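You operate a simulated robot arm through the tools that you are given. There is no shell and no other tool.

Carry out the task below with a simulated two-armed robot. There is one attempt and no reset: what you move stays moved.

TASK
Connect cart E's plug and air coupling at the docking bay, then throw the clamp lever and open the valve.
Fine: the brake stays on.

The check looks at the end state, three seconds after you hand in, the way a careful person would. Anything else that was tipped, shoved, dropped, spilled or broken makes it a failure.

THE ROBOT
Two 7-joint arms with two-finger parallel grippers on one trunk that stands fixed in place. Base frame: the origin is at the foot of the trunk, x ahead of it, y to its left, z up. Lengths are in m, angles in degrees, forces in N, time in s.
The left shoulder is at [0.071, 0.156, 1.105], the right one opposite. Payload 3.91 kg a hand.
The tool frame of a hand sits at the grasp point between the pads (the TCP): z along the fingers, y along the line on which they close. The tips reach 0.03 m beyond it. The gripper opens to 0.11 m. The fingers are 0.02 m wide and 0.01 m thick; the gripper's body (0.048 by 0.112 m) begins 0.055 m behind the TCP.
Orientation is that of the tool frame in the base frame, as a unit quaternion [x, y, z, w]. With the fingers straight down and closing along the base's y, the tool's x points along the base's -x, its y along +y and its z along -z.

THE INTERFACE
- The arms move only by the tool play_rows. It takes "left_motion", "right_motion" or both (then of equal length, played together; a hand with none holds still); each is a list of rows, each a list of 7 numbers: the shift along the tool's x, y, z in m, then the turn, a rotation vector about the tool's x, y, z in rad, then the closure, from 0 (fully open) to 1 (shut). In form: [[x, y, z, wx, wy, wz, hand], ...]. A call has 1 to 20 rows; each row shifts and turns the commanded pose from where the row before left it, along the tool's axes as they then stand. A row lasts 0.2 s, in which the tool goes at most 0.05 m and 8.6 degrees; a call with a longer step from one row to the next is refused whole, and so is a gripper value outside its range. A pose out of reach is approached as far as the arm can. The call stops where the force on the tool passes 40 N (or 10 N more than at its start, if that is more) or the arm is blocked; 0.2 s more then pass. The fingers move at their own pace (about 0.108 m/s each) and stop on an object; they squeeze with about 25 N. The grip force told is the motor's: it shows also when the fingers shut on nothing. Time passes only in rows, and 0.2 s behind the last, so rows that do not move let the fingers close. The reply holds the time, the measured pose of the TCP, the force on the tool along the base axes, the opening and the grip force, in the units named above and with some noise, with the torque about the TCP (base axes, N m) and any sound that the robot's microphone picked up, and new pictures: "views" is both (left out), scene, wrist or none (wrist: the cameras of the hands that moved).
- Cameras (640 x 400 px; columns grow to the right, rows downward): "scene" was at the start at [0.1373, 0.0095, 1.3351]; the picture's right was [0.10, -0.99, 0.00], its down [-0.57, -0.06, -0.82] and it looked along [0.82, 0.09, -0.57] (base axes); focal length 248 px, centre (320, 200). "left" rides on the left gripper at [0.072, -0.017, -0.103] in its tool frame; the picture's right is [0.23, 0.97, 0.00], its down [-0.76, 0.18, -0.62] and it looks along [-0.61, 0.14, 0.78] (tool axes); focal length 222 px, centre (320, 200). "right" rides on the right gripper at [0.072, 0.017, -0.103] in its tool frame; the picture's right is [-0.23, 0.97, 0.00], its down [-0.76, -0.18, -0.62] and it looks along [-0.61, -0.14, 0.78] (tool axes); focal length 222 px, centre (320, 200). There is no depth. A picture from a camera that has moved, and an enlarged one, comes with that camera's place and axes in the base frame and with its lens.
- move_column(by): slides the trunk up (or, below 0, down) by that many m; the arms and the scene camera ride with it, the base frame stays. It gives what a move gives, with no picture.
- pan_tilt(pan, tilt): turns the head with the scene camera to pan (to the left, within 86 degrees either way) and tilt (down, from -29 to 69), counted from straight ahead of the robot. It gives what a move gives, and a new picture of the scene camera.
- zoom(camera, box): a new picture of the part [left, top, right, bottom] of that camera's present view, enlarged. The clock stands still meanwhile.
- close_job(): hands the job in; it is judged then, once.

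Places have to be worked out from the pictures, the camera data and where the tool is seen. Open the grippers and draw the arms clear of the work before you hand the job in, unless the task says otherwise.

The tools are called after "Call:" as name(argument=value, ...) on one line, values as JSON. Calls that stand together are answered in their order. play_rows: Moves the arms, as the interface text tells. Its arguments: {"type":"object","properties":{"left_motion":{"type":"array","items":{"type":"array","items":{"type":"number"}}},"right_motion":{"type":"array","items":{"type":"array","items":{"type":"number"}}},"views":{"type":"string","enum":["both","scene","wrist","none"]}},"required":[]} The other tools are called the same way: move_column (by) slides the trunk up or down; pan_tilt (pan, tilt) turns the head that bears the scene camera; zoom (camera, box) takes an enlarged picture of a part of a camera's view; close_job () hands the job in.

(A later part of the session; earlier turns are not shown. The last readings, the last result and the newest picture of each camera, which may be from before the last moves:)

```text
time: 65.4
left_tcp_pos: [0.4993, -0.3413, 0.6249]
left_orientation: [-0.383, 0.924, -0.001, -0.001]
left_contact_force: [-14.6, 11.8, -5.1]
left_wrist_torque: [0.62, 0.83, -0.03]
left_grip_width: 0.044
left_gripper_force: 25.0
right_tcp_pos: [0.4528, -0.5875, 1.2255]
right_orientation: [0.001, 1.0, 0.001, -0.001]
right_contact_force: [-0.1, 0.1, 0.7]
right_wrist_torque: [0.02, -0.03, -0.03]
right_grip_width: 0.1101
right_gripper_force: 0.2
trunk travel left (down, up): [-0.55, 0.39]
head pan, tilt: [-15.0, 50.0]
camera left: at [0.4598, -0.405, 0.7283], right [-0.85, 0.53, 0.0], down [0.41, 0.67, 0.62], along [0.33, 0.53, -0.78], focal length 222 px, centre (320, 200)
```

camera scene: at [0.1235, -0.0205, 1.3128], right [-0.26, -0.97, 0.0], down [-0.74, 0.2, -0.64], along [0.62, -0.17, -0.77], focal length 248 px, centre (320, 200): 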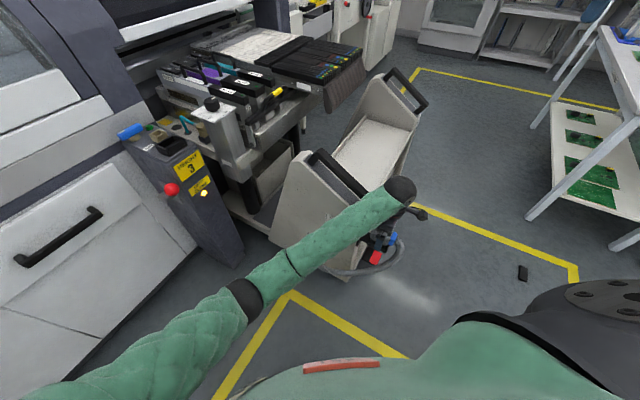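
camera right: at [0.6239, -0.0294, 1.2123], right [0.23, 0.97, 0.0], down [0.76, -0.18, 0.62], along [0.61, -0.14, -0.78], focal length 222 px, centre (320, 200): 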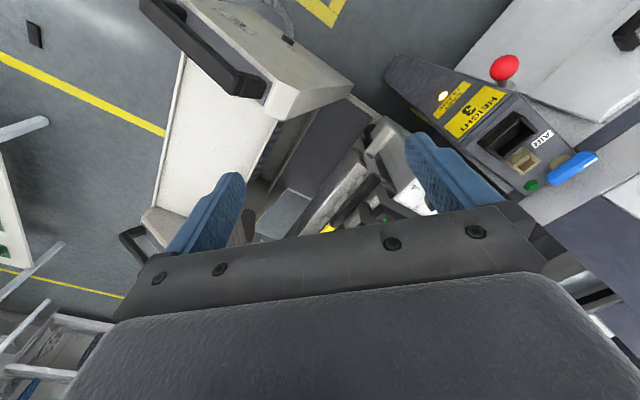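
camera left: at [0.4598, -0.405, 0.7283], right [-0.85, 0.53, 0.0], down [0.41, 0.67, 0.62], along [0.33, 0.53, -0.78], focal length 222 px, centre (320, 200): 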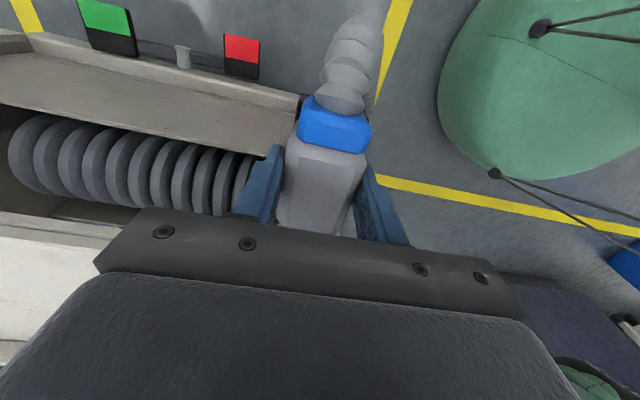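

Gripped at 0.044 m width with a sideways load, meaning the plug sits slightly to the tool's +y side. I shift 2 mm to relieve it and lift slowly.

Call:
play_rows(left_motion=[[0, 0.002, 0, 0, 0, 0, 1], [0, 0, -0.005, 0, 0, 0, 1], [0, 0, -0.01, 0, 0, 0, 1], [0, 0, -0.015, 0, 0, 0, 1], [0, 0, -0.02, 0, 0, 0, 1]], views="both")

```text
time: 66.6
left_tcp_pos: [0.4988, -0.3393, 0.6756]
left_orientation: [-0.384, 0.923, -0.001, -0.001]
left_contact_force: [0.4, 0.6, -1.9]
left_wrist_torque: [0.0, -0.03, 0.02]
left_grip_width: 0.0438
left_gripper_force: 24.9
right_tcp_pos: [0.4542, -0.5886, 1.2233]
right_orientation: [0.0, 1.0, 0.001, -0.001]
right_contact_force: [0.2, -0.3, 0.1]
right_wrist_torque: [-0.01, -0.02, 0.01]
right_grip_width: 0.1097
right_gripper_force: 0.1
trunk travel left (down, up): [-0.55, 0.39]
head pan, tilt: [-15.0, 50.0]
camera scene: at [0.124, -0.0202, 1.3127], right [-0.26, -0.97, 0.0], down [-0.74, 0.2, -0.64], along [0.62, -0.17, -0.77], focal length 248 px, centre (320, 200)
camera left: at [0.4595, -0.4036, 0.779], right [-0.85, 0.53, 0.0], down [0.41, 0.67, 0.62], along [0.33, 0.53, -0.78], focal length 222 px, centre (320, 200)
```

scene: 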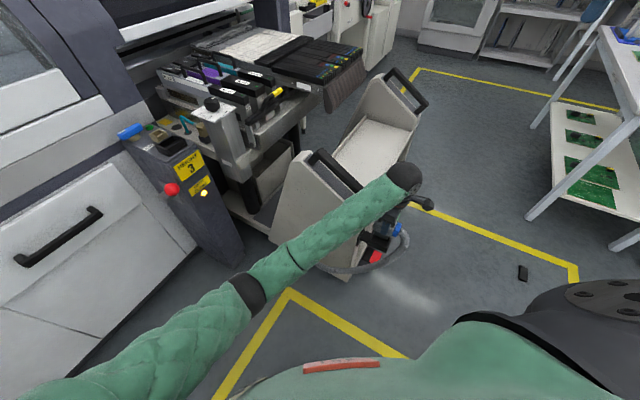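
left: 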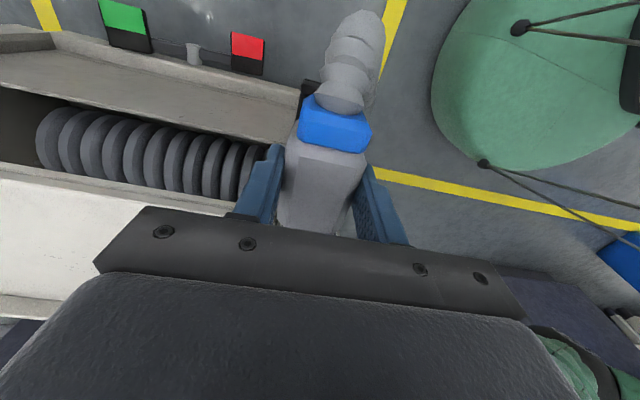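

The plug came free easily (about 2 N). I continue straight up to about 0.99 m.

Call:
play_rows(left_motion=[[0, 0, -0.035, 0, 0, 0, 1], [0, 0, -0.04, 0, 0, 0, 1], [0, 0, -0.04, 0, 0, 0, 1], [0, 0, -0.04, 0, 0, 0, 1], [0, 0, -0.04, 0, 0, 0, 1], [0, 0, -0.04, 0, 0, 0, 1], [0, 0, -0.04, 0, 0, 0, 1], [0, 0, -0.04, 0, 0, 0, 1]], views="both")

Call:
zoom(camera="scene", box=[360, 20, 520, 140])

Call:
zoom(camera="scene", box=[280, 180, 440, 300])

```text
time: 68.4
left_tcp_pos: [0.4982, -0.3382, 0.9907]
left_orientation: [-0.383, 0.924, -0.002, -0.001]
left_contact_force: [0.4, 0.3, -1.7]
left_wrist_torque: [-0.04, -0.02, 0.0]
left_grip_width: 0.0436
left_gripper_force: 25.1
right_tcp_pos: [0.4543, -0.5875, 1.2241]
right_orientation: [0.0, 1.0, 0.001, 0.0]
right_contact_force: [0.4, 0.2, 0.1]
right_wrist_torque: [-0.02, 0.01, 0.05]
right_grip_width: 0.1102
right_gripper_force: 0.0
trunk travel left (down, up): [-0.55, 0.39]
head pan, tilt: [-15.0, 50.0]
camera scene: at [0.1231, -0.0204, 1.3127], right [-0.26, -0.97, 0.0], down [-0.74, 0.2, -0.64], along [0.62, -0.17, -0.77], focal length 248 px, centre (320, 200)
camera left: at [0.4587, -0.4027, 1.0942], right [-0.85, 0.53, 0.0], down [0.41, 0.67, 0.62], along [0.33, 0.53, -0.78], focal length 222 px, centre (320, 200)
```

scene: 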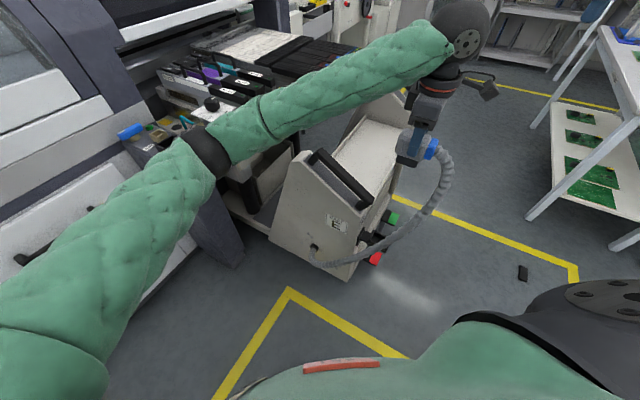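
left: 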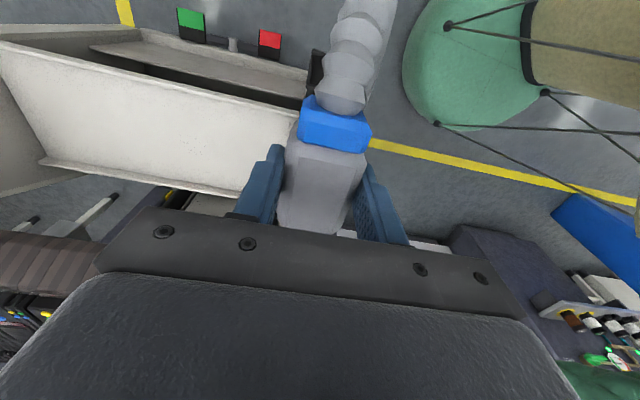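

```text
3.33 times, centred on (440, 80) of scene
camera zoom: at [0.1231, -0.0204, 1.3127], right [-0.26, -0.97, 0.0], down [-0.74, 0.2, -0.64], along [0.62, -0.17, -0.77], focal length 827 px, centre (-80, 600)
```

zoom: 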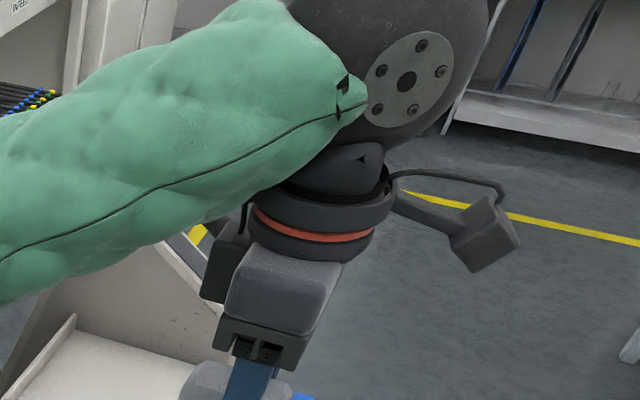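

```text
3.33 times, centred on (360, 240) of scene
camera zoom: at [0.1231, -0.0204, 1.3127], right [-0.26, -0.97, 0.0], down [-0.74, 0.2, -0.64], along [0.62, -0.17, -0.77], focal length 827 px, centre (187, 67)
```

zoom: 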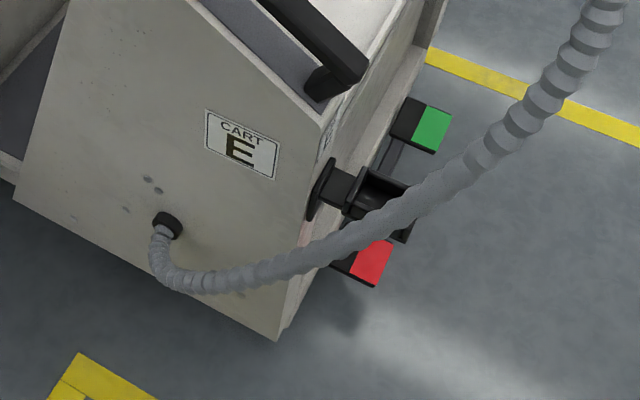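

The plug hangs freely and the parking socket is empty. To check the mating face for keys, I tilt the plug's underside toward the scene camera.

Call:
play_rows(left_motion=[[0, 0, -0.03, -0.14, 0, 0, 1], [0, 0, -0.03, -0.14, 0, 0, 1], [0, 0, -0.02, -0.14, 0, 0, 1], [0, 0, 0, -0.14, 0, 0, 1], [0, 0, 0, -0.14, 0, 0, 1], [0, 0, 0, -0.14, 0, 0, 1], [0, 0, 0, -0.14, 0, 0, 1]], views="scene")

Call:
zoom(camera="scene", box=[330, 20, 490, 180])

```text
time: 70.0
left_tcp_pos: [0.5029, -0.3471, 1.0702]
left_orientation: [-0.339, 0.815, 0.434, -0.18]
left_contact_force: [-0.5, 0.0, -3.1]
left_wrist_torque: [-0.05, -0.08, -0.02]
left_grip_width: 0.0436
left_gripper_force: 24.8
right_tcp_pos: [0.4515, -0.5897, 1.2241]
right_orientation: [0.0, 1.0, 0.001, 0.001]
right_contact_force: [-0.4, -0.1, 0.4]
right_wrist_torque: [0.06, -0.03, -0.01]
right_grip_width: 0.1098
right_gripper_force: 0.0
trunk travel left (down, up): [-0.55, 0.39]
head pan, tilt: [-15.0, 50.0]
camera scene: at [0.1208, -0.0231, 1.3131], right [-0.26, -0.97, 0.0], down [-0.74, 0.2, -0.64], along [0.62, -0.16, -0.77], focal length 248 px, centre (320, 200)
```

scene: 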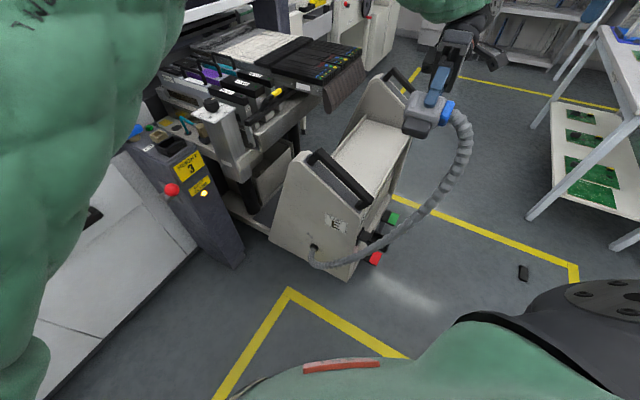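

```text
2.50 times, centred on (410, 100) of scene
camera zoom: at [0.1208, -0.0231, 1.3131], right [-0.26, -0.97, 0.0], down [-0.74, 0.2, -0.64], along [0.62, -0.16, -0.77], focal length 620 px, centre (95, 450)
```

zoom: 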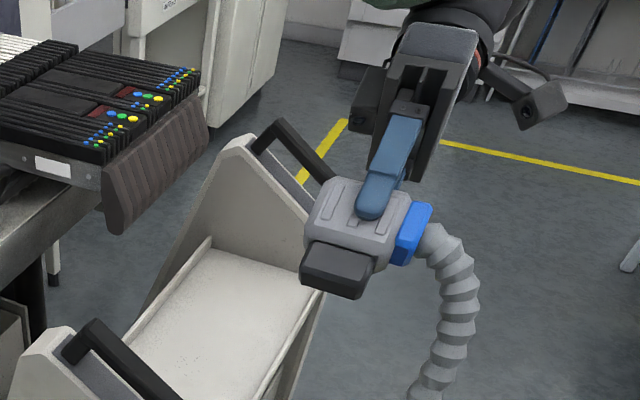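

Call:
zoom(camera="scene", box=[396, 85, 460, 145])

Call:
zoom(camera="scene", box=[340, 200, 410, 270])

```text
6.67 times, centred on (428, 115) of scene
camera zoom: at [0.1208, -0.0231, 1.3131], right [-0.26, -0.97, 0.0], down [-0.74, 0.2, -0.64], along [0.62, -0.16, -0.77], focal length 1654 px, centre (-400, 767)
```

zoom: 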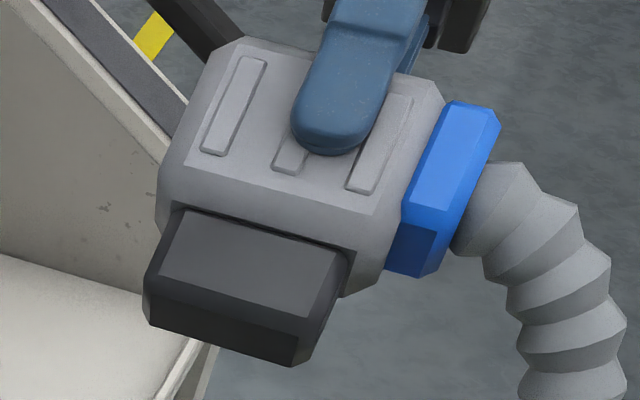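

```text
5.71 times, centred on (375, 235) of scene
camera zoom: at [0.1208, -0.0231, 1.3131], right [-0.26, -0.97, 0.0], down [-0.74, 0.2, -0.64], along [0.62, -0.16, -0.77], focal length 1418 px, centre (6, 0)
```

zoom: 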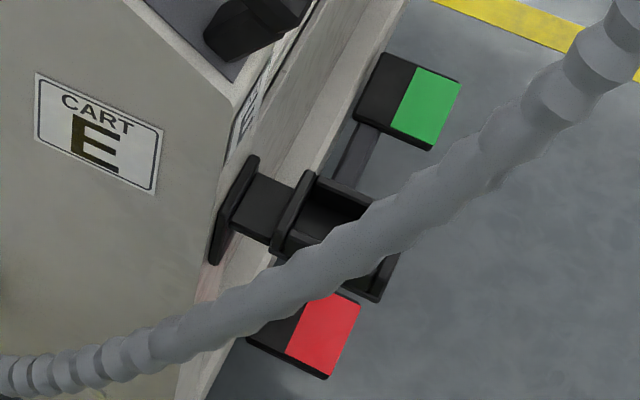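

The insert is a plain rectangular block with no key, so either way round fits mechanically. A cable leaving toward the cart would stay off the clamp lever. I level the plug and carry it high toward the post.

Call:
play_rows(left_motion=[[0, 0, 0, 0.14, 0, 0, 1], [0, 0, 0, 0.14, 0, 0, 1], [0, 0, 0, 0.14, 0, 0, 1], [0, 0, 0, 0.14, 0, 0, 1], [0, 0, 0, 0.14, 0, 0, 1], [0, 0, 0, 0.14, 0, 0, 1], [0, 0, 0, 0.14, 0, 0, 1], [-0.0457, 0.0123, 0, 0, 0, 0, 1], [-0.0457, 0.0123, 0, 0, 0, 0, 1], [-0.0457, 0.0123, 0, 0, 0, 0, 1], [-0.0457, 0.0123, 0, 0, 0, 0, 1], [-0.0457, 0.0123, 0, 0, 0, 0, 1], [-0.0457, 0.0123, 0, 0, 0, 0, 1], [-0.0457, 0.0123, 0, 0, 0, 0, 1], [-0.0457, 0.0123, 0, 0, 0, 0, 1], [-0.0457, 0.0123, 0, 0, 0, 0, 1], [-0.0457, 0.0123, 0, 0, 0, 0, 1]], views="both")

Call:
pan_tilt(pan=15, tilt=32)

```text
time: 73.6
left_tcp_pos: [0.7409, 0.0664, 1.0677]
left_orientation: [-0.382, 0.924, -0.002, -0.001]
left_contact_force: [-0.7, 0.1, -2.9]
left_wrist_torque: [-0.01, 0.04, 0.0]
left_grip_width: 0.0436
left_gripper_force: 24.5
right_tcp_pos: [0.4545, -0.5861, 1.2247]
right_orientation: [0.0, 1.0, 0.0, -0.001]
right_contact_force: [0.6, 0.3, 0.5]
right_wrist_torque: [-0.01, 0.01, -0.01]
right_grip_width: 0.1098
right_gripper_force: 0.1
trunk travel left (down, up): [-0.55, 0.39]
head pan, tilt: [-15.0, 50.0]
camera scene: at [0.1242, -0.0189, 1.3128], right [-0.26, -0.97, 0.0], down [-0.74, 0.2, -0.64], along [0.62, -0.17, -0.77], focal length 248 px, centre (320, 200)
camera left: at [0.702, 0.0033, 1.1719], right [-0.85, 0.53, 0.0], down [0.41, 0.67, 0.62], along [0.33, 0.53, -0.78], focal length 222 px, centre (320, 200)
```

scene: 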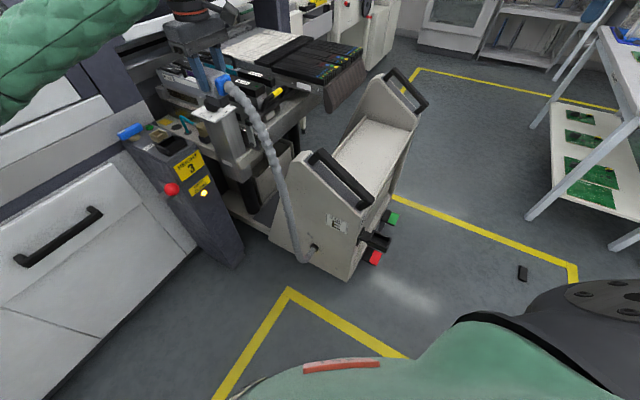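
left: 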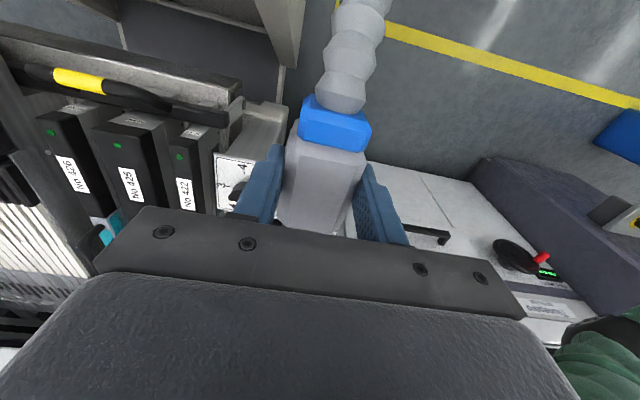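

```text
time: 74.6
left_tcp_pos: [0.7403, 0.0663, 1.0684]
left_orientation: [-0.383, 0.924, -0.003, -0.001]
left_contact_force: [0.3, 0.1, -3.2]
left_wrist_torque: [0.0, 0.0, 0.01]
left_grip_width: 0.044
left_gripper_force: 24.4
right_tcp_pos: [0.4539, -0.5879, 1.2248]
right_orientation: [-0.001, 1.0, 0.001, -0.001]
right_contact_force: [-0.7, -0.3, -0.3]
right_wrist_torque: [-0.02, 0.0, -0.02]
right_grip_width: 0.1101
right_gripper_force: 0.0
trunk travel left (down, up): [-0.55, 0.39]
head pan, tilt: [15.0, 32.0]
camera scene: at [0.1361, 0.023, 1.3391], right [0.26, -0.97, 0.0], down [-0.51, -0.14, -0.85], along [0.82, 0.22, -0.53], focal length 248 px, centre (320, 200)
```

scene: 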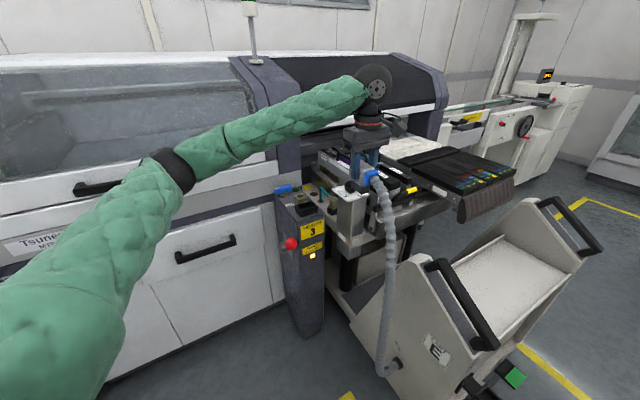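

The cable follows freely. I test turning the plug +90° here so the cable end points toward the cart side.

Call:
play_rows(left_motion=[[0, 0, 0, 0, 0, -0.131, 1], [0, 0, 0, 0, 0, -0.131, 1], [0, 0, 0, 0, 0, -0.131, 1], [0, 0, 0, 0, 0, -0.131, 1], [0, 0, 0, 0, 0, -0.131, 1], [0, 0, 0, 0, 0, -0.131, 1], [0, 0, 0, 0, 0, -0.131, 1], [0, 0, 0, 0, 0, -0.131, 1], [0, 0, 0, 0, 0, -0.131, 1], [0, 0, 0, 0, 0, -0.131, 1], [0, 0, 0, 0, 0, -0.131, 1], [0, 0, 0, 0, 0, -0.131, 1]], views="scene")

```text
time: 77.2
left_tcp_pos: [0.8356, 0.1122, 1.0556]
left_orientation: [0.847, -0.532, 0.002, 0.001]
left_contact_force: [-0.7, -0.4, -1.9]
left_wrist_torque: [-0.01, -0.03, -0.01]
left_grip_width: 0.0439
left_gripper_force: 25.5
left hand out of reach, approached as far as the arm can: row 8, 9, 10, 11, 12
right_tcp_pos: [0.4545, -0.5877, 1.2235]
right_orientation: [-0.001, 1.0, 0.001, 0.0]
right_contact_force: [0.6, 0.5, 0.0]
right_wrist_torque: [0.01, -0.01, 0.01]
right_grip_width: 0.1101
right_gripper_force: 0.1
trunk travel left (down, up): [-0.55, 0.39]
head pan, tilt: [15.0, 32.0]
camera scene: at [0.1362, 0.023, 1.3391], right [0.26, -0.97, 0.0], down [-0.51, -0.14, -0.85], along [0.82, 0.22, -0.53], focal length 248 px, centre (320, 200)
```

scene: 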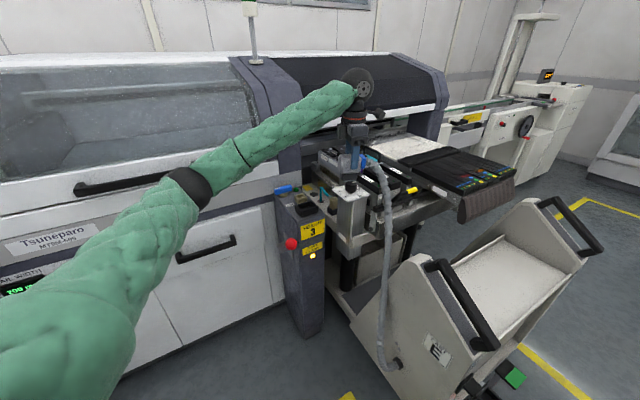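

The yaw stops near 116° at this spot. The limit depends on where the arm is, so I move above the socket and try the remaining turn there.

Call:
play_rows(left_motion=[[-0.0329, -0.0218, 0, 0, 0, 0, 1], [-0.0329, -0.0218, 0, 0, 0, 0, 1], [-0.0329, -0.0218, 0, 0, 0, 0, 1], [-0.0329, -0.0218, 0, 0, 0, 0, 1], [0, 0, 0, 0, 0, -0.1, 1], [0, 0, 0, 0, 0, -0.1, 1], [0, 0, 0, 0, 0, -0.1, 1], [0, 0, 0, 0, 0, -0.035, 1]], views="both")

```text
time: 79.0
left_tcp_pos: [0.8947, 0.2942, 1.0467]
left_orientation: [0.922, -0.387, 0.003, 0.003]
left_contact_force: [-0.6, 0.5, -2.0]
left_wrist_torque: [-0.01, 0.0, -0.03]
left_grip_width: 0.0439
left_gripper_force: 24.7
left hand out of reach, approached as far as the arm can: row 7, 8
right_tcp_pos: [0.4547, -0.5881, 1.2249]
right_orientation: [0.0, 1.0, 0.0, 0.0]
right_contact_force: [0.3, 0.5, 0.3]
right_wrist_torque: [-0.02, 0.01, 0.01]
right_grip_width: 0.1099
right_gripper_force: 0.1
trunk travel left (down, up): [-0.55, 0.39]
head pan, tilt: [15.0, 32.0]
camera scene: at [0.1359, 0.0232, 1.3391], right [0.26, -0.97, 0.0], down [-0.51, -0.14, -0.85], along [0.82, 0.22, -0.53], focal length 248 px, centre (320, 200)
camera left: at [0.9576, 0.254, 1.1516], right [-0.54, -0.84, 0.0], down [-0.66, 0.42, 0.62], along [-0.52, 0.33, -0.79], focal length 222 px, centre (320, 200)
```

scene: 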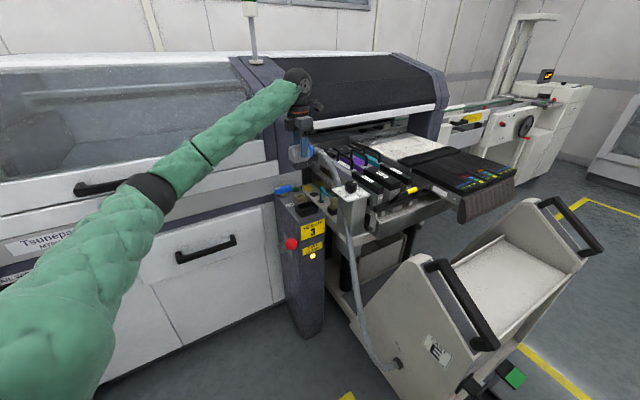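
left: 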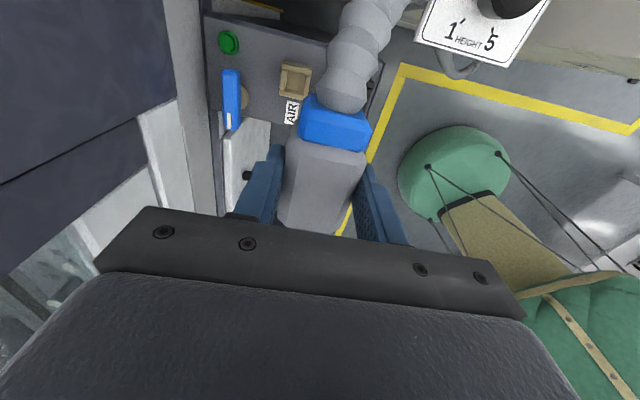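

Here the full 134.5° turn is reached, since the arm is more extended. I raise the trunk so the arm will be similarly extended over the socket, then bring the hand back down toward it.

Call:
move_column(by=0.25)

Call:
zoom(camera="left", box=[180, 0, 420, 200])

```text
time: 81.6
left_tcp_pos: [0.8953, 0.2939, 1.2974]
left_orientation: [0.922, -0.387, 0.002, 0.002]
left_contact_force: [-0.3, -0.8, -3.0]
left_wrist_torque: [-0.01, -0.06, 0.02]
left_grip_width: 0.0438
left_gripper_force: 24.8
right_tcp_pos: [0.4544, -0.5863, 1.4743]
right_orientation: [-0.001, 1.0, 0.001, -0.002]
right_contact_force: [0.3, -1.4, -0.4]
right_wrist_torque: [-0.01, 0.0, 0.01]
right_grip_width: 0.1099
right_gripper_force: 0.1
trunk travel left (down, up): [-0.8, 0.14]
head pan, tilt: [15.0, 32.0]
```

```text
2.00 times, centred on (300, 100) of left
camera zoom: at [0.9578, 0.2536, 1.4013], right [-0.54, -0.84, 0.0], down [-0.66, 0.42, 0.62], along [-0.52, 0.33, -0.79], focal length 444 px, centre (360, 400)
```

zoom: 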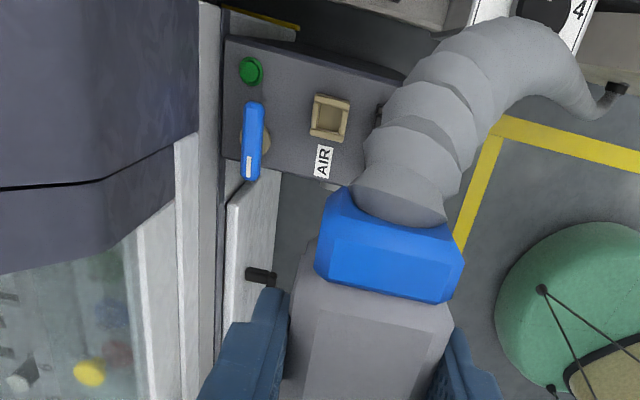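

The view shows the post top, AIR port and valve clearly. I lower the hand and shift it over the socket, keeping the yaw.

Call:
play_rows(left_motion=[[-0.0014, 0.0075, 0.0417, 0, 0, 0, 1], [-0.0014, 0.0075, 0.0417, 0, 0, 0, 1], [-0.0014, 0.0075, 0.0417, 0, 0, 0, 1], [-0.0014, 0.0075, 0.0417, 0, 0, 0, 1], [-0.0014, 0.0075, 0.0417, 0, 0, 0, 1], [-0.0014, 0.0075, 0.0417, 0, 0, 0, 1]], views="both")

```text
time: 83.0
left_tcp_pos: [0.8588, 0.2666, 1.0473]
left_orientation: [0.922, -0.386, 0.003, 0.002]
left_contact_force: [0.7, 1.0, -1.8]
left_wrist_torque: [-0.01, -0.01, 0.01]
left_grip_width: 0.0437
left_gripper_force: 24.5
right_tcp_pos: [0.4552, -0.5877, 1.4748]
right_orientation: [0.0, 1.0, 0.0, -0.001]
right_contact_force: [0.1, 0.5, 0.2]
right_wrist_torque: [-0.04, -0.01, 0.01]
right_grip_width: 0.11
right_gripper_force: 0.1
trunk travel left (down, up): [-0.8, 0.14]
head pan, tilt: [15.0, 32.0]
camera scene: at [0.1367, 0.0228, 1.5892], right [0.26, -0.97, 0.0], down [-0.51, -0.14, -0.85], along [0.82, 0.22, -0.53], focal length 248 px, centre (320, 200)
camera left: at [0.9215, 0.2267, 1.1514], right [-0.54, -0.84, 0.0], down [-0.66, 0.42, 0.62], along [-0.52, 0.33, -0.79], focal length 222 px, centre (320, 200)
```

scene: 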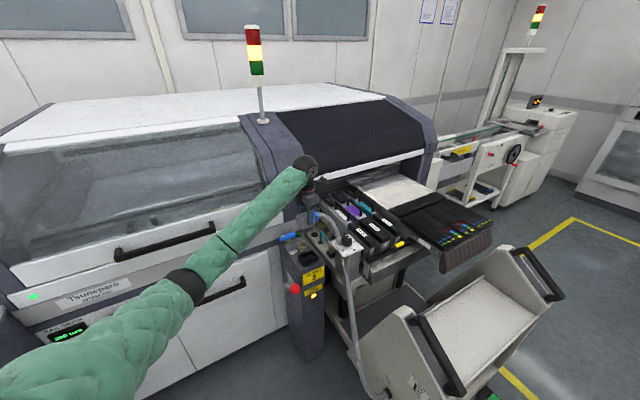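
left: 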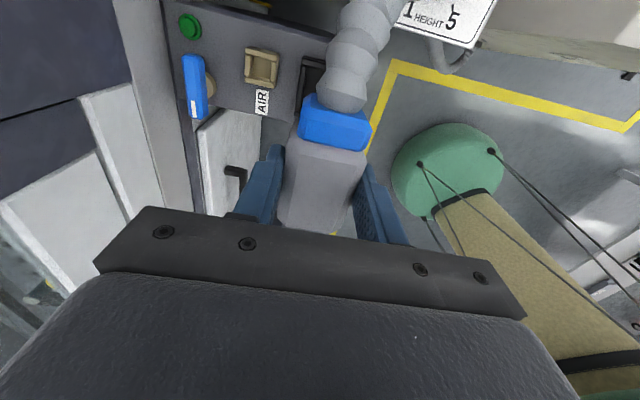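

Yaw 134.5° is now held right above the socket. I zoom in to measure the post's exact yaw and socket position against the plug.

Call:
zoom(camera="left", box=[150, 0, 350, 125])

Call:
zoom(camera="scene", box=[270, 150, 370, 300])

```text
3.20 times, centred on (250, 62) of left
camera zoom: at [0.9215, 0.2267, 1.1514], right [-0.54, -0.84, 0.0], down [-0.66, 0.42, 0.62], along [-0.52, 0.33, -0.79], focal length 711 px, centre (544, 640)
```

zoom: 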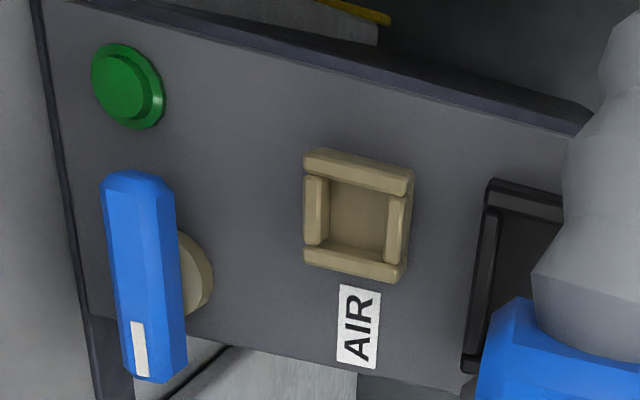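

```text
2.67 times, centred on (320, 225) of scene
camera zoom: at [0.1367, 0.0228, 1.5892], right [0.26, -0.97, 0.0], down [-0.51, -0.14, -0.85], along [0.82, 0.22, -0.53], focal length 662 px, centre (320, 133)
```

zoom: 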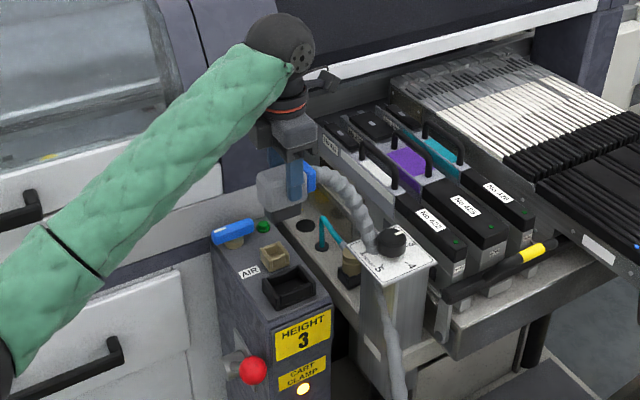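

The post yaw measures 45°, matching the tool. The socket centre comes to about (0.859, 0.2675) with the rim at z≈0.833. The plug's insert sits about 6 mm off the TCP, away from the cable, so I aim for TCP (0.863, 0.263) and descend to 0.93 for a check.

Call:
play_rows(left_motion=[[0.002, 0, 0.039, 0, 0, 0, 1], [0.002, 0, 0.039, 0, 0, 0, 1], [0.0015, -0.0008, 0.039, 0, 0, 0, 1]], views="both")

Call:
zoom(camera="scene", box=[280, 200, 344, 264])

Call:
zoom(camera="left", box=[180, 0, 420, 150])

```text
time: 83.8
left_tcp_pos: [0.8629, 0.2633, 0.9306]
left_orientation: [0.923, -0.386, 0.003, 0.003]
left_contact_force: [0.2, -0.4, -2.3]
left_wrist_torque: [-0.01, 0.0, -0.01]
left_grip_width: 0.0437
left_gripper_force: 25.2
right_tcp_pos: [0.4551, -0.5874, 1.4755]
right_orientation: [0.0, 1.0, 0.001, 0.0]
right_contact_force: [-0.6, 0.0, -0.9]
right_wrist_torque: [0.01, -0.01, 0.0]
right_grip_width: 0.11
right_gripper_force: 0.1
trunk travel left (down, up): [-0.8, 0.14]
head pan, tilt: [15.0, 32.0]
camera scene: at [0.1364, 0.0227, 1.5892], right [0.26, -0.97, 0.0], down [-0.51, -0.14, -0.85], along [0.82, 0.22, -0.53], focal length 248 px, centre (320, 200)
camera left: at [0.9259, 0.2229, 1.0336], right [-0.54, -0.84, 0.0], down [-0.66, 0.42, 0.62], along [-0.52, 0.33, -0.79], focal length 222 px, centre (320, 200)
```

scene: 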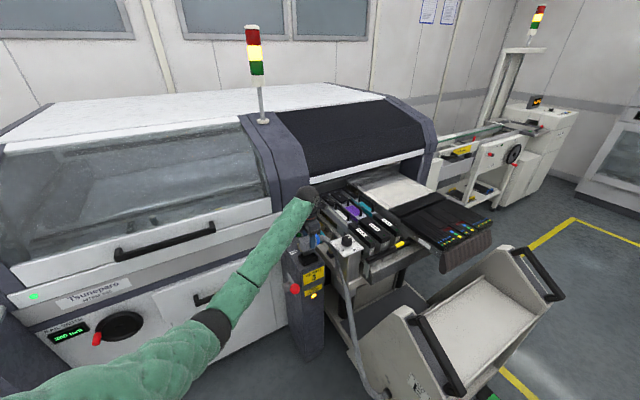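
left: 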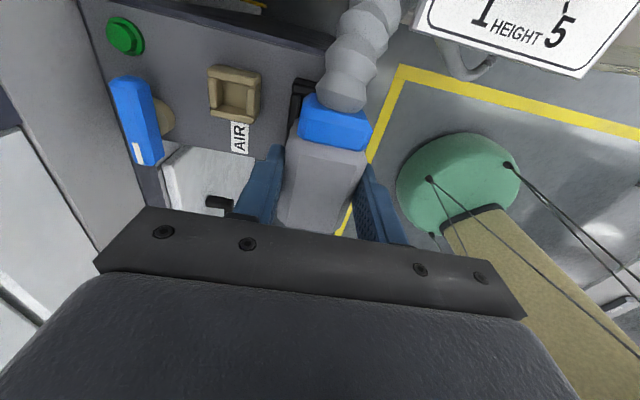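

```text
6.25 times, centred on (312, 232) of scene
camera zoom: at [0.1364, 0.0227, 1.5892], right [0.26, -0.97, 0.0], down [-0.51, -0.14, -0.85], along [0.82, 0.22, -0.53], focal length 1551 px, centre (370, 0)
```

zoom: 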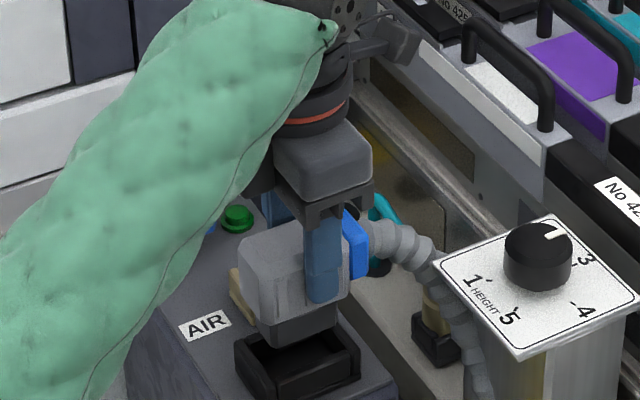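

```text
2.67 times, centred on (300, 75) of left
camera zoom: at [0.9259, 0.2229, 1.0336], right [-0.54, -0.84, 0.0], down [-0.66, 0.42, 0.62], along [-0.52, 0.33, -0.79], focal length 592 px, centre (373, 533)
```

zoom: 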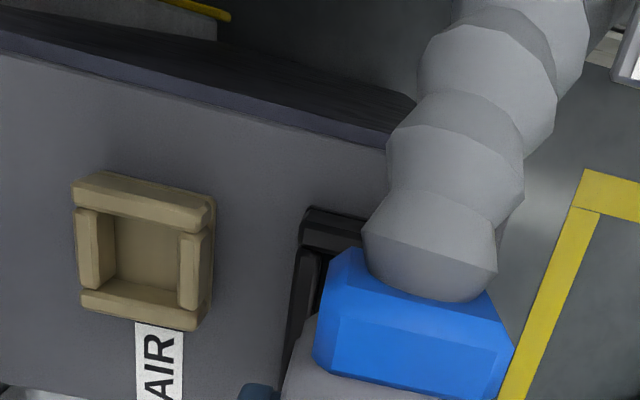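

The dial pointer clearly reads 3 here, so height is right. I zoom closer on the insert and socket to check alignment.

Call:
zoom(camera="scene", box=[312, 244, 344, 266])

Call:
zoom(camera="scene", box=[314, 230, 342, 268])

```text
16.00 times, centred on (328, 255) of scene
camera zoom: at [0.1364, 0.0227, 1.5892], right [0.26, -0.97, 0.0], down [-0.51, -0.14, -0.85], along [0.82, 0.22, -0.53], focal length 3970 px, centre (192, -680)
```

zoom: 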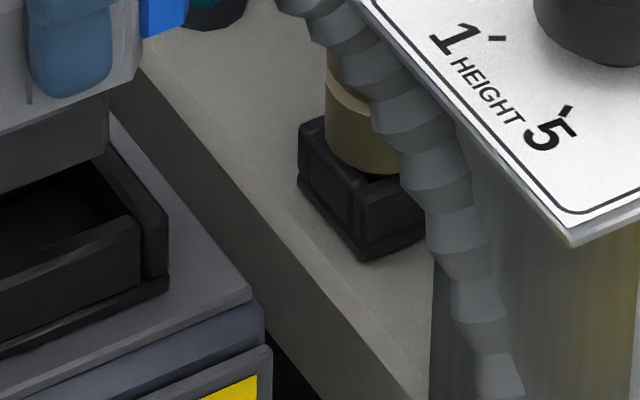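

```text
10.53 times, centred on (328, 249) of scene
camera zoom: at [0.1364, 0.0227, 1.5892], right [0.26, -0.97, 0.0], down [-0.51, -0.14, -0.85], along [0.82, 0.22, -0.53], focal length 2612 px, centre (236, -316)
```

zoom: 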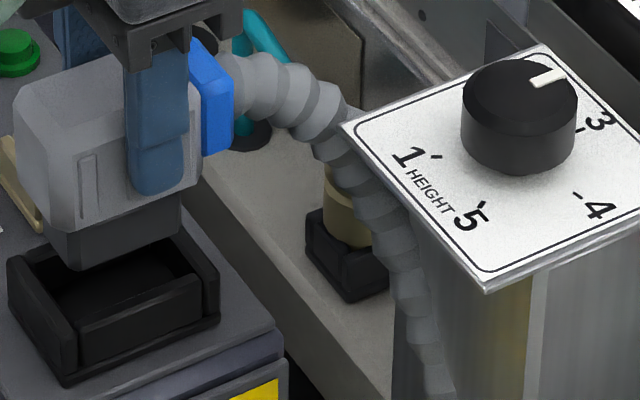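

Projecting the insert straight down, it needs to go roughly 5 mm toward the cart and a little deeper. I shift by about that much and drop 2 cm, still above the rim, then re-measure.

Call:
play_rows(left_motion=[[0.005, -0.002, 0, 0, 0, 0, 1], [0, 0, 0.01, 0, 0, 0, 1], [0, 0, 0.008, 0, 0, 0, 1]], views="none")

Call:
zoom(camera="scene", box=[310, 236, 340, 266])

Call:
zoom(camera="left", box=[200, 50, 400, 175])

```text
time: 84.6
left_tcp_pos: [0.8671, 0.261, 0.9127]
left_orientation: [0.922, -0.386, 0.002, 0.002]
left_contact_force: [-0.3, 0.2, -3.1]
left_wrist_torque: [-0.01, -0.04, 0.0]
left_grip_width: 0.0434
left_gripper_force: 25.0
right_tcp_pos: [0.455, -0.5857, 1.4748]
right_orientation: [0.0, 1.0, 0.002, -0.002]
right_contact_force: [0.1, -0.9, 0.2]
right_wrist_torque: [0.02, -0.01, -0.03]
right_grip_width: 0.1099
right_gripper_force: 0.0
trunk travel left (down, up): [-0.8, 0.14]
head pan, tilt: [15.0, 32.0]
```

```text
13.33 times, centred on (325, 251) of scene
camera zoom: at [0.1361, 0.0229, 1.5892], right [0.26, -0.97, 0.0], down [-0.51, -0.14, -0.85], along [0.82, 0.22, -0.53], focal length 3308 px, centre (253, -480)
```

zoom: 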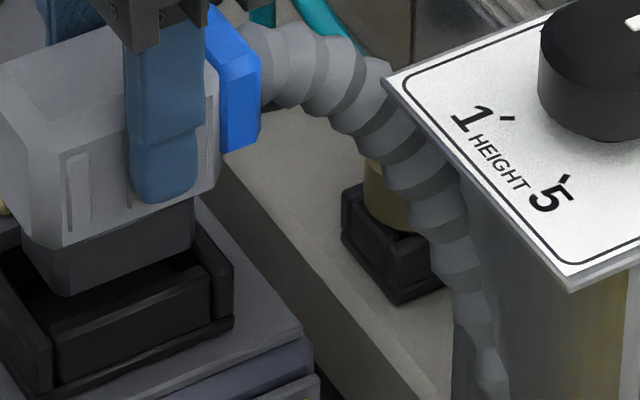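

```text
3.20 times, centred on (300, 112) of left
camera zoom: at [0.9301, 0.2206, 1.0159], right [-0.54, -0.84, 0.0], down [-0.66, 0.42, 0.62], along [-0.52, 0.33, -0.79], focal length 711 px, centre (384, 480)
```

zoom: 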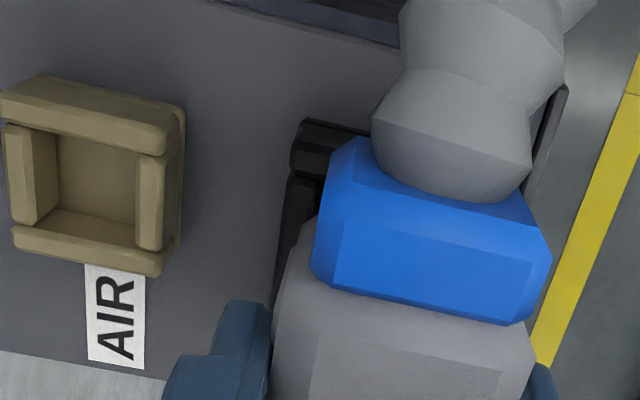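

Laterally the insert is now centred with about 4–5 mm each side. In depth it should go about 7 mm deeper to be centred. I make that shift and lower slowly.

Call:
play_rows(left_motion=[[0, -0.007, 0, 0, 0, 0, 1], [0, 0, 0.004, 0, 0, 0, 1], [0, 0, 0.004, 0, 0, 0, 1], [0, 0, 0.004, 0, 0, 0, 1], [0, 0, 0.004, 0, 0, 0, 1]], views="none")

Call:
zoom(camera="scene", box=[310, 236, 340, 266])

```text
time: 85.8
left_tcp_pos: [0.8706, 0.2659, 0.8966]
left_orientation: [0.922, -0.386, 0.003, 0.002]
left_contact_force: [1.7, 1.0, 18.0]
left_wrist_torque: [0.18, -0.09, -0.07]
left_grip_width: 0.0435
left_gripper_force: 25.5
right_tcp_pos: [0.4525, -0.5881, 1.4749]
right_orientation: [0.0, 1.0, 0.0, 0.0]
right_contact_force: [0.7, -0.4, -0.1]
right_wrist_torque: [0.01, -0.02, -0.01]
right_grip_width: 0.11
right_gripper_force: 0.0
trunk travel left (down, up): [-0.8, 0.14]
head pan, tilt: [15.0, 32.0]
```

```text
13.33 times, centred on (325, 251) of scene
camera zoom: at [0.1342, 0.0221, 1.5894], right [0.26, -0.97, 0.0], down [-0.51, -0.14, -0.85], along [0.82, 0.22, -0.53], focal length 3308 px, centre (253, -480)
```

zoom: 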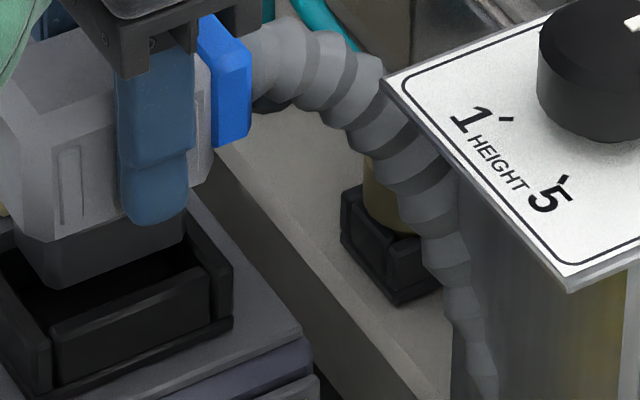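

Contact at 18 N: the insert is catching the back wall, and a gap shows at the front. I lift 8 mm, move 7.5 mm toward the front, and try again gently.

Call:
play_rows(left_motion=[[0, 0, -0.01, 0, 0, 0, 1], [-0.002, 0.0075, 0, 0, 0, 0, 1], [0, 0, 0, 0, 0, 0, 1]], views="none")

Call:
zoom(camera="scene", box=[310, 236, 340, 266])

```text
time: 86.6
left_tcp_pos: [0.8653, 0.2619, 0.9043]
left_orientation: [0.922, -0.386, 0.001, 0.003]
left_contact_force: [0.6, 1.1, -1.9]
left_wrist_torque: [-0.02, -0.04, 0.01]
left_grip_width: 0.044
left_gripper_force: 24.9
right_tcp_pos: [0.4544, -0.5866, 1.4747]
right_orientation: [0.0, 1.0, 0.001, -0.001]
right_contact_force: [-0.1, -0.3, 1.2]
right_wrist_torque: [0.01, 0.0, 0.01]
right_grip_width: 0.11
right_gripper_force: 0.0
trunk travel left (down, up): [-0.8, 0.14]
head pan, tilt: [15.0, 32.0]
```

```text
13.33 times, centred on (325, 251) of scene
camera zoom: at [0.1368, 0.0233, 1.589], right [0.26, -0.97, 0.0], down [-0.51, -0.14, -0.85], along [0.82, 0.22, -0.53], focal length 3308 px, centre (253, -480)
```

zoom: 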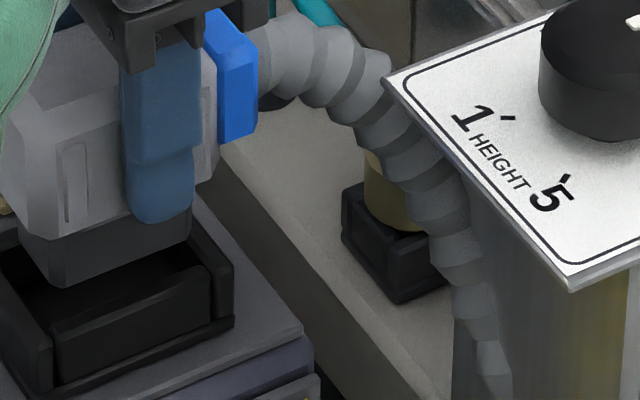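

After the shift the insert projects to a front gap of about 7 mm and about 3 mm right of centre. I nudge left 2.5 mm and forward 1.5 mm, then lower in small steps.

Call:
play_rows(left_motion=[[-0.0025, 0.0015, 0, 0, 0, 0, 1], [0, 0, 0.005, 0, 0, 0, 1], [0, 0, 0.004, 0, 0, 0, 1], [0, 0, 0.004, 0, 0, 0, 1], [0, 0, 0.004, 0, 0, 0, 1]], views="none")

Call:
zoom(camera="scene", box=[310, 236, 340, 266])

```text
time: 87.8
left_tcp_pos: [0.8622, 0.2622, 0.8921]
left_orientation: [0.922, -0.387, 0.004, 0.001]
left_contact_force: [4.8, 2.4, 23.4]
left_wrist_torque: [-0.01, 0.09, 0.02]
left_grip_width: 0.0434
left_gripper_force: 25.3
right_tcp_pos: [0.4523, -0.5891, 1.4755]
right_orientation: [-0.001, 1.0, 0.001, 0.001]
right_contact_force: [-0.2, -0.1, 0.8]
right_wrist_torque: [-0.03, 0.02, 0.0]
right_grip_width: 0.1099
right_gripper_force: 0.1
trunk travel left (down, up): [-0.8, 0.14]
head pan, tilt: [15.0, 32.0]
```

```text
13.33 times, centred on (325, 251) of scene
camera zoom: at [0.1341, 0.0225, 1.5897], right [0.26, -0.97, 0.0], down [-0.51, -0.14, -0.85], along [0.82, 0.22, -0.53], focal length 3308 px, centre (253, -480)
```

zoom: 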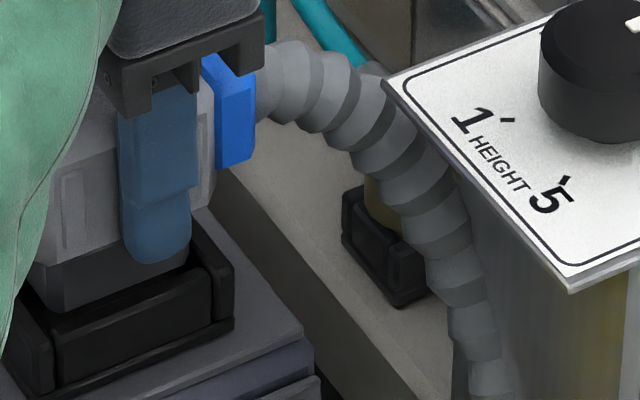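

It's stopping on the rim again (23 N) and the plug slid a few mm up in the fingers. I need a better measure of the socket opening, so I lift and move the plug aside to photograph the socket and the insert at the same range.

Call:
play_rows(left_motion=[[0, 0, -0.015, 0, 0, 0, 1], [0, 0, -0.025, 0, 0, 0, 1], [-0.04, 0, 0, 0, 0, 0, 1], [-0.04, 0, 0, 0, 0, 0, 1], [-0.03, 0, 0, 0, 0, 0, 1], [0, 0, 0, 0, 0, 0, 1]], views="none")

Call:
pan_tilt(pan=17, tilt=44)

Call:
zoom(camera="scene", box=[310, 150, 350, 180])

Call:
zoom(camera="left", box=[240, 0, 400, 100])

```text
time: 89.2
left_tcp_pos: [0.7853, 0.3399, 0.9289]
left_orientation: [0.922, -0.388, 0.002, 0.002]
left_contact_force: [0.1, 0.4, -1.9]
left_wrist_torque: [0.0, 0.0, -0.03]
left_grip_width: 0.0439
left_gripper_force: 25.0
right_tcp_pos: [0.4555, -0.5879, 1.4738]
right_orientation: [-0.001, 1.0, 0.001, 0.0]
right_contact_force: [-1.3, 0.0, 1.0]
right_wrist_torque: [0.02, 0.02, 0.02]
right_grip_width: 0.11
right_gripper_force: 0.0
trunk travel left (down, up): [-0.8, 0.14]
head pan, tilt: [15.0, 32.0]
```

```text
time: 89.9
left_tcp_pos: [0.7855, 0.3403, 0.9291]
left_orientation: [0.922, -0.388, 0.003, 0.002]
left_contact_force: [0.3, 0.4, -2.0]
left_wrist_torque: [0.0, 0.0, 0.02]
left_grip_width: 0.0437
left_gripper_force: 25.3
right_tcp_pos: [0.4545, -0.5877, 1.4756]
right_orientation: [0.0, 1.0, 0.0, -0.002]
right_contact_force: [0.3, -0.5, 0.0]
right_wrist_torque: [0.0, 0.03, 0.0]
right_grip_width: 0.1101
right_gripper_force: 0.1
trunk travel left (down, up): [-0.8, 0.14]
head pan, tilt: [17.0, 44.0]
camera scene: at [0.1279, 0.024, 1.5712], right [0.29, -0.96, 0.0], down [-0.66, -0.2, -0.72], along [0.69, 0.21, -0.69], focal length 248 px, centre (320, 200)
```

scene: 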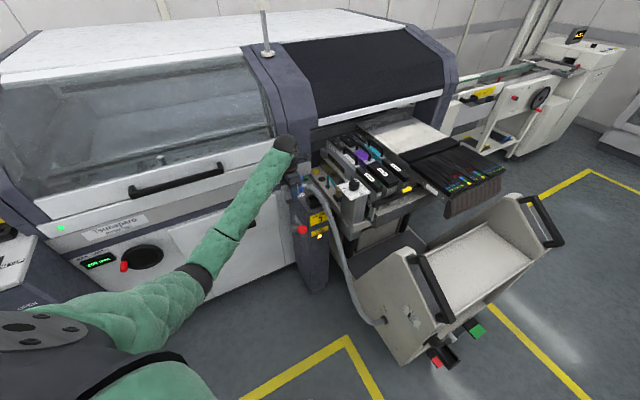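

```text
13.33 times, centred on (330, 165) of scene
camera zoom: at [0.1279, 0.024, 1.5712], right [0.29, -0.96, 0.0], down [-0.66, -0.2, -0.72], along [0.69, 0.21, -0.69], focal length 3308 px, centre (187, 667)
```

zoom: 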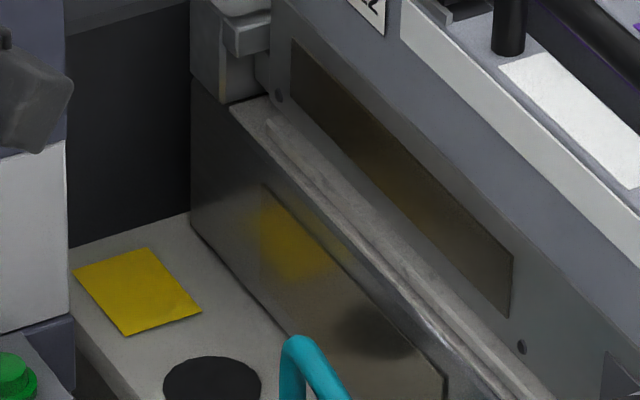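

```text
4.00 times, centred on (320, 50) of left
camera zoom: at [0.8482, 0.3006, 1.0329], right [-0.54, -0.84, 0.0], down [-0.66, 0.42, 0.62], along [-0.52, 0.33, -0.79], focal length 888 px, centre (320, 800)
```

zoom: 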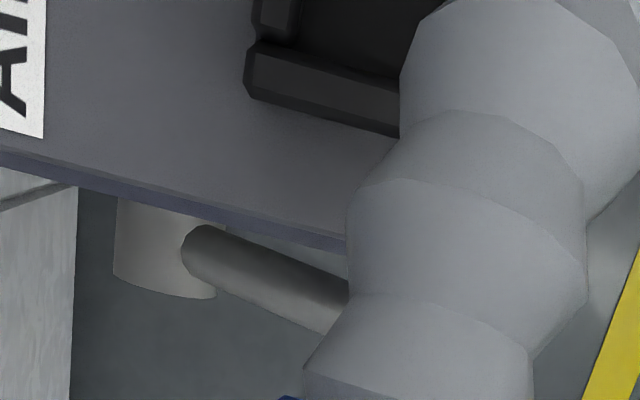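

The socket lies lower in this view; I zoom on it and on the plug.

Call:
zoom(camera="scene", box=[284, 172, 334, 222])

Call:
zoom(camera="scene", box=[296, 186, 328, 210])

```text
8.00 times, centred on (309, 197) of scene
camera zoom: at [0.1279, 0.024, 1.5712], right [0.29, -0.96, 0.0], down [-0.66, -0.2, -0.72], along [0.69, 0.21, -0.69], focal length 1985 px, centre (408, 224)
```

zoom: 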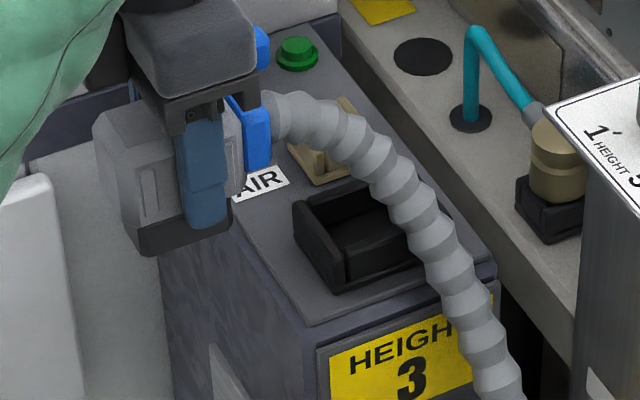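

```text
16.00 times, centred on (312, 198) of scene
camera zoom: at [0.1279, 0.024, 1.5712], right [0.29, -0.96, 0.0], down [-0.66, -0.2, -0.72], along [0.69, 0.21, -0.69], focal length 3970 px, centre (448, 232)
```

zoom: 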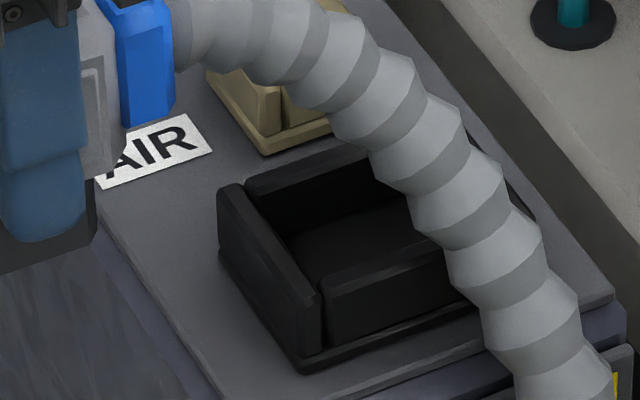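

From the two blocked contacts, the front rim catches at one depth and the back rim about 9 mm deeper, so the slot is midway. The insert edge also looks about 2.5° clockwise of the wall. I go back to the midpoint TCP (0.866, 0.265), turn 2.5° CCW, and lower gently.

Call:
play_rows(left_motion=[[0.0368, -0.0016, 0, 0, 0, 0, 1], [0.0368, -0.0016, 0, 0, 0, 0, 1], [0.0368, -0.0016, 0, 0, 0, 0, 1], [0, 0, 0, 0, 0, -0.044, 1], [0, 0, 0.014, 0, 0, 0, 1], [0, 0, 0, 0, 0, 0, 1]], views="none")

Call:
zoom(camera="scene", box=[294, 178, 334, 208])

```text
time: 91.3
left_tcp_pos: [0.866, 0.2656, 0.9157]
left_orientation: [0.93, -0.367, 0.002, 0.001]
left_contact_force: [0.0, -0.2, -2.6]
left_wrist_torque: [0.0, -0.02, -0.03]
left_grip_width: 0.044
left_gripper_force: 25.2
right_tcp_pos: [0.4542, -0.5879, 1.4741]
right_orientation: [0.0, 1.0, 0.001, -0.001]
right_contact_force: [0.0, -0.4, 0.2]
right_wrist_torque: [-0.01, 0.02, -0.03]
right_grip_width: 0.1102
right_gripper_force: 0.1
trunk travel left (down, up): [-0.8, 0.14]
head pan, tilt: [17.0, 44.0]
```

```text
13.33 times, centred on (314, 193) of scene
camera zoom: at [0.1283, 0.0237, 1.5711], right [0.29, -0.96, 0.0], down [-0.66, -0.2, -0.72], along [0.69, 0.21, -0.7], focal length 3308 px, centre (400, 293)
```

zoom: 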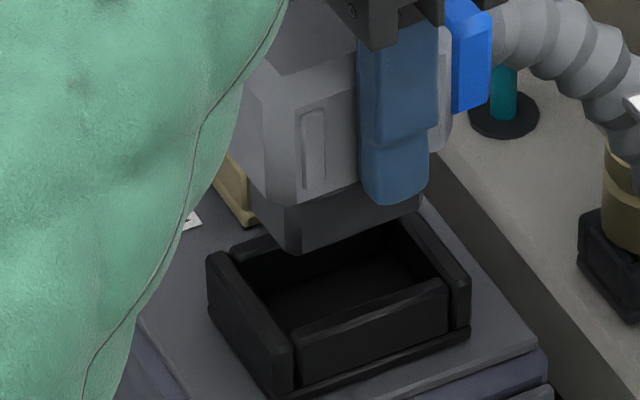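

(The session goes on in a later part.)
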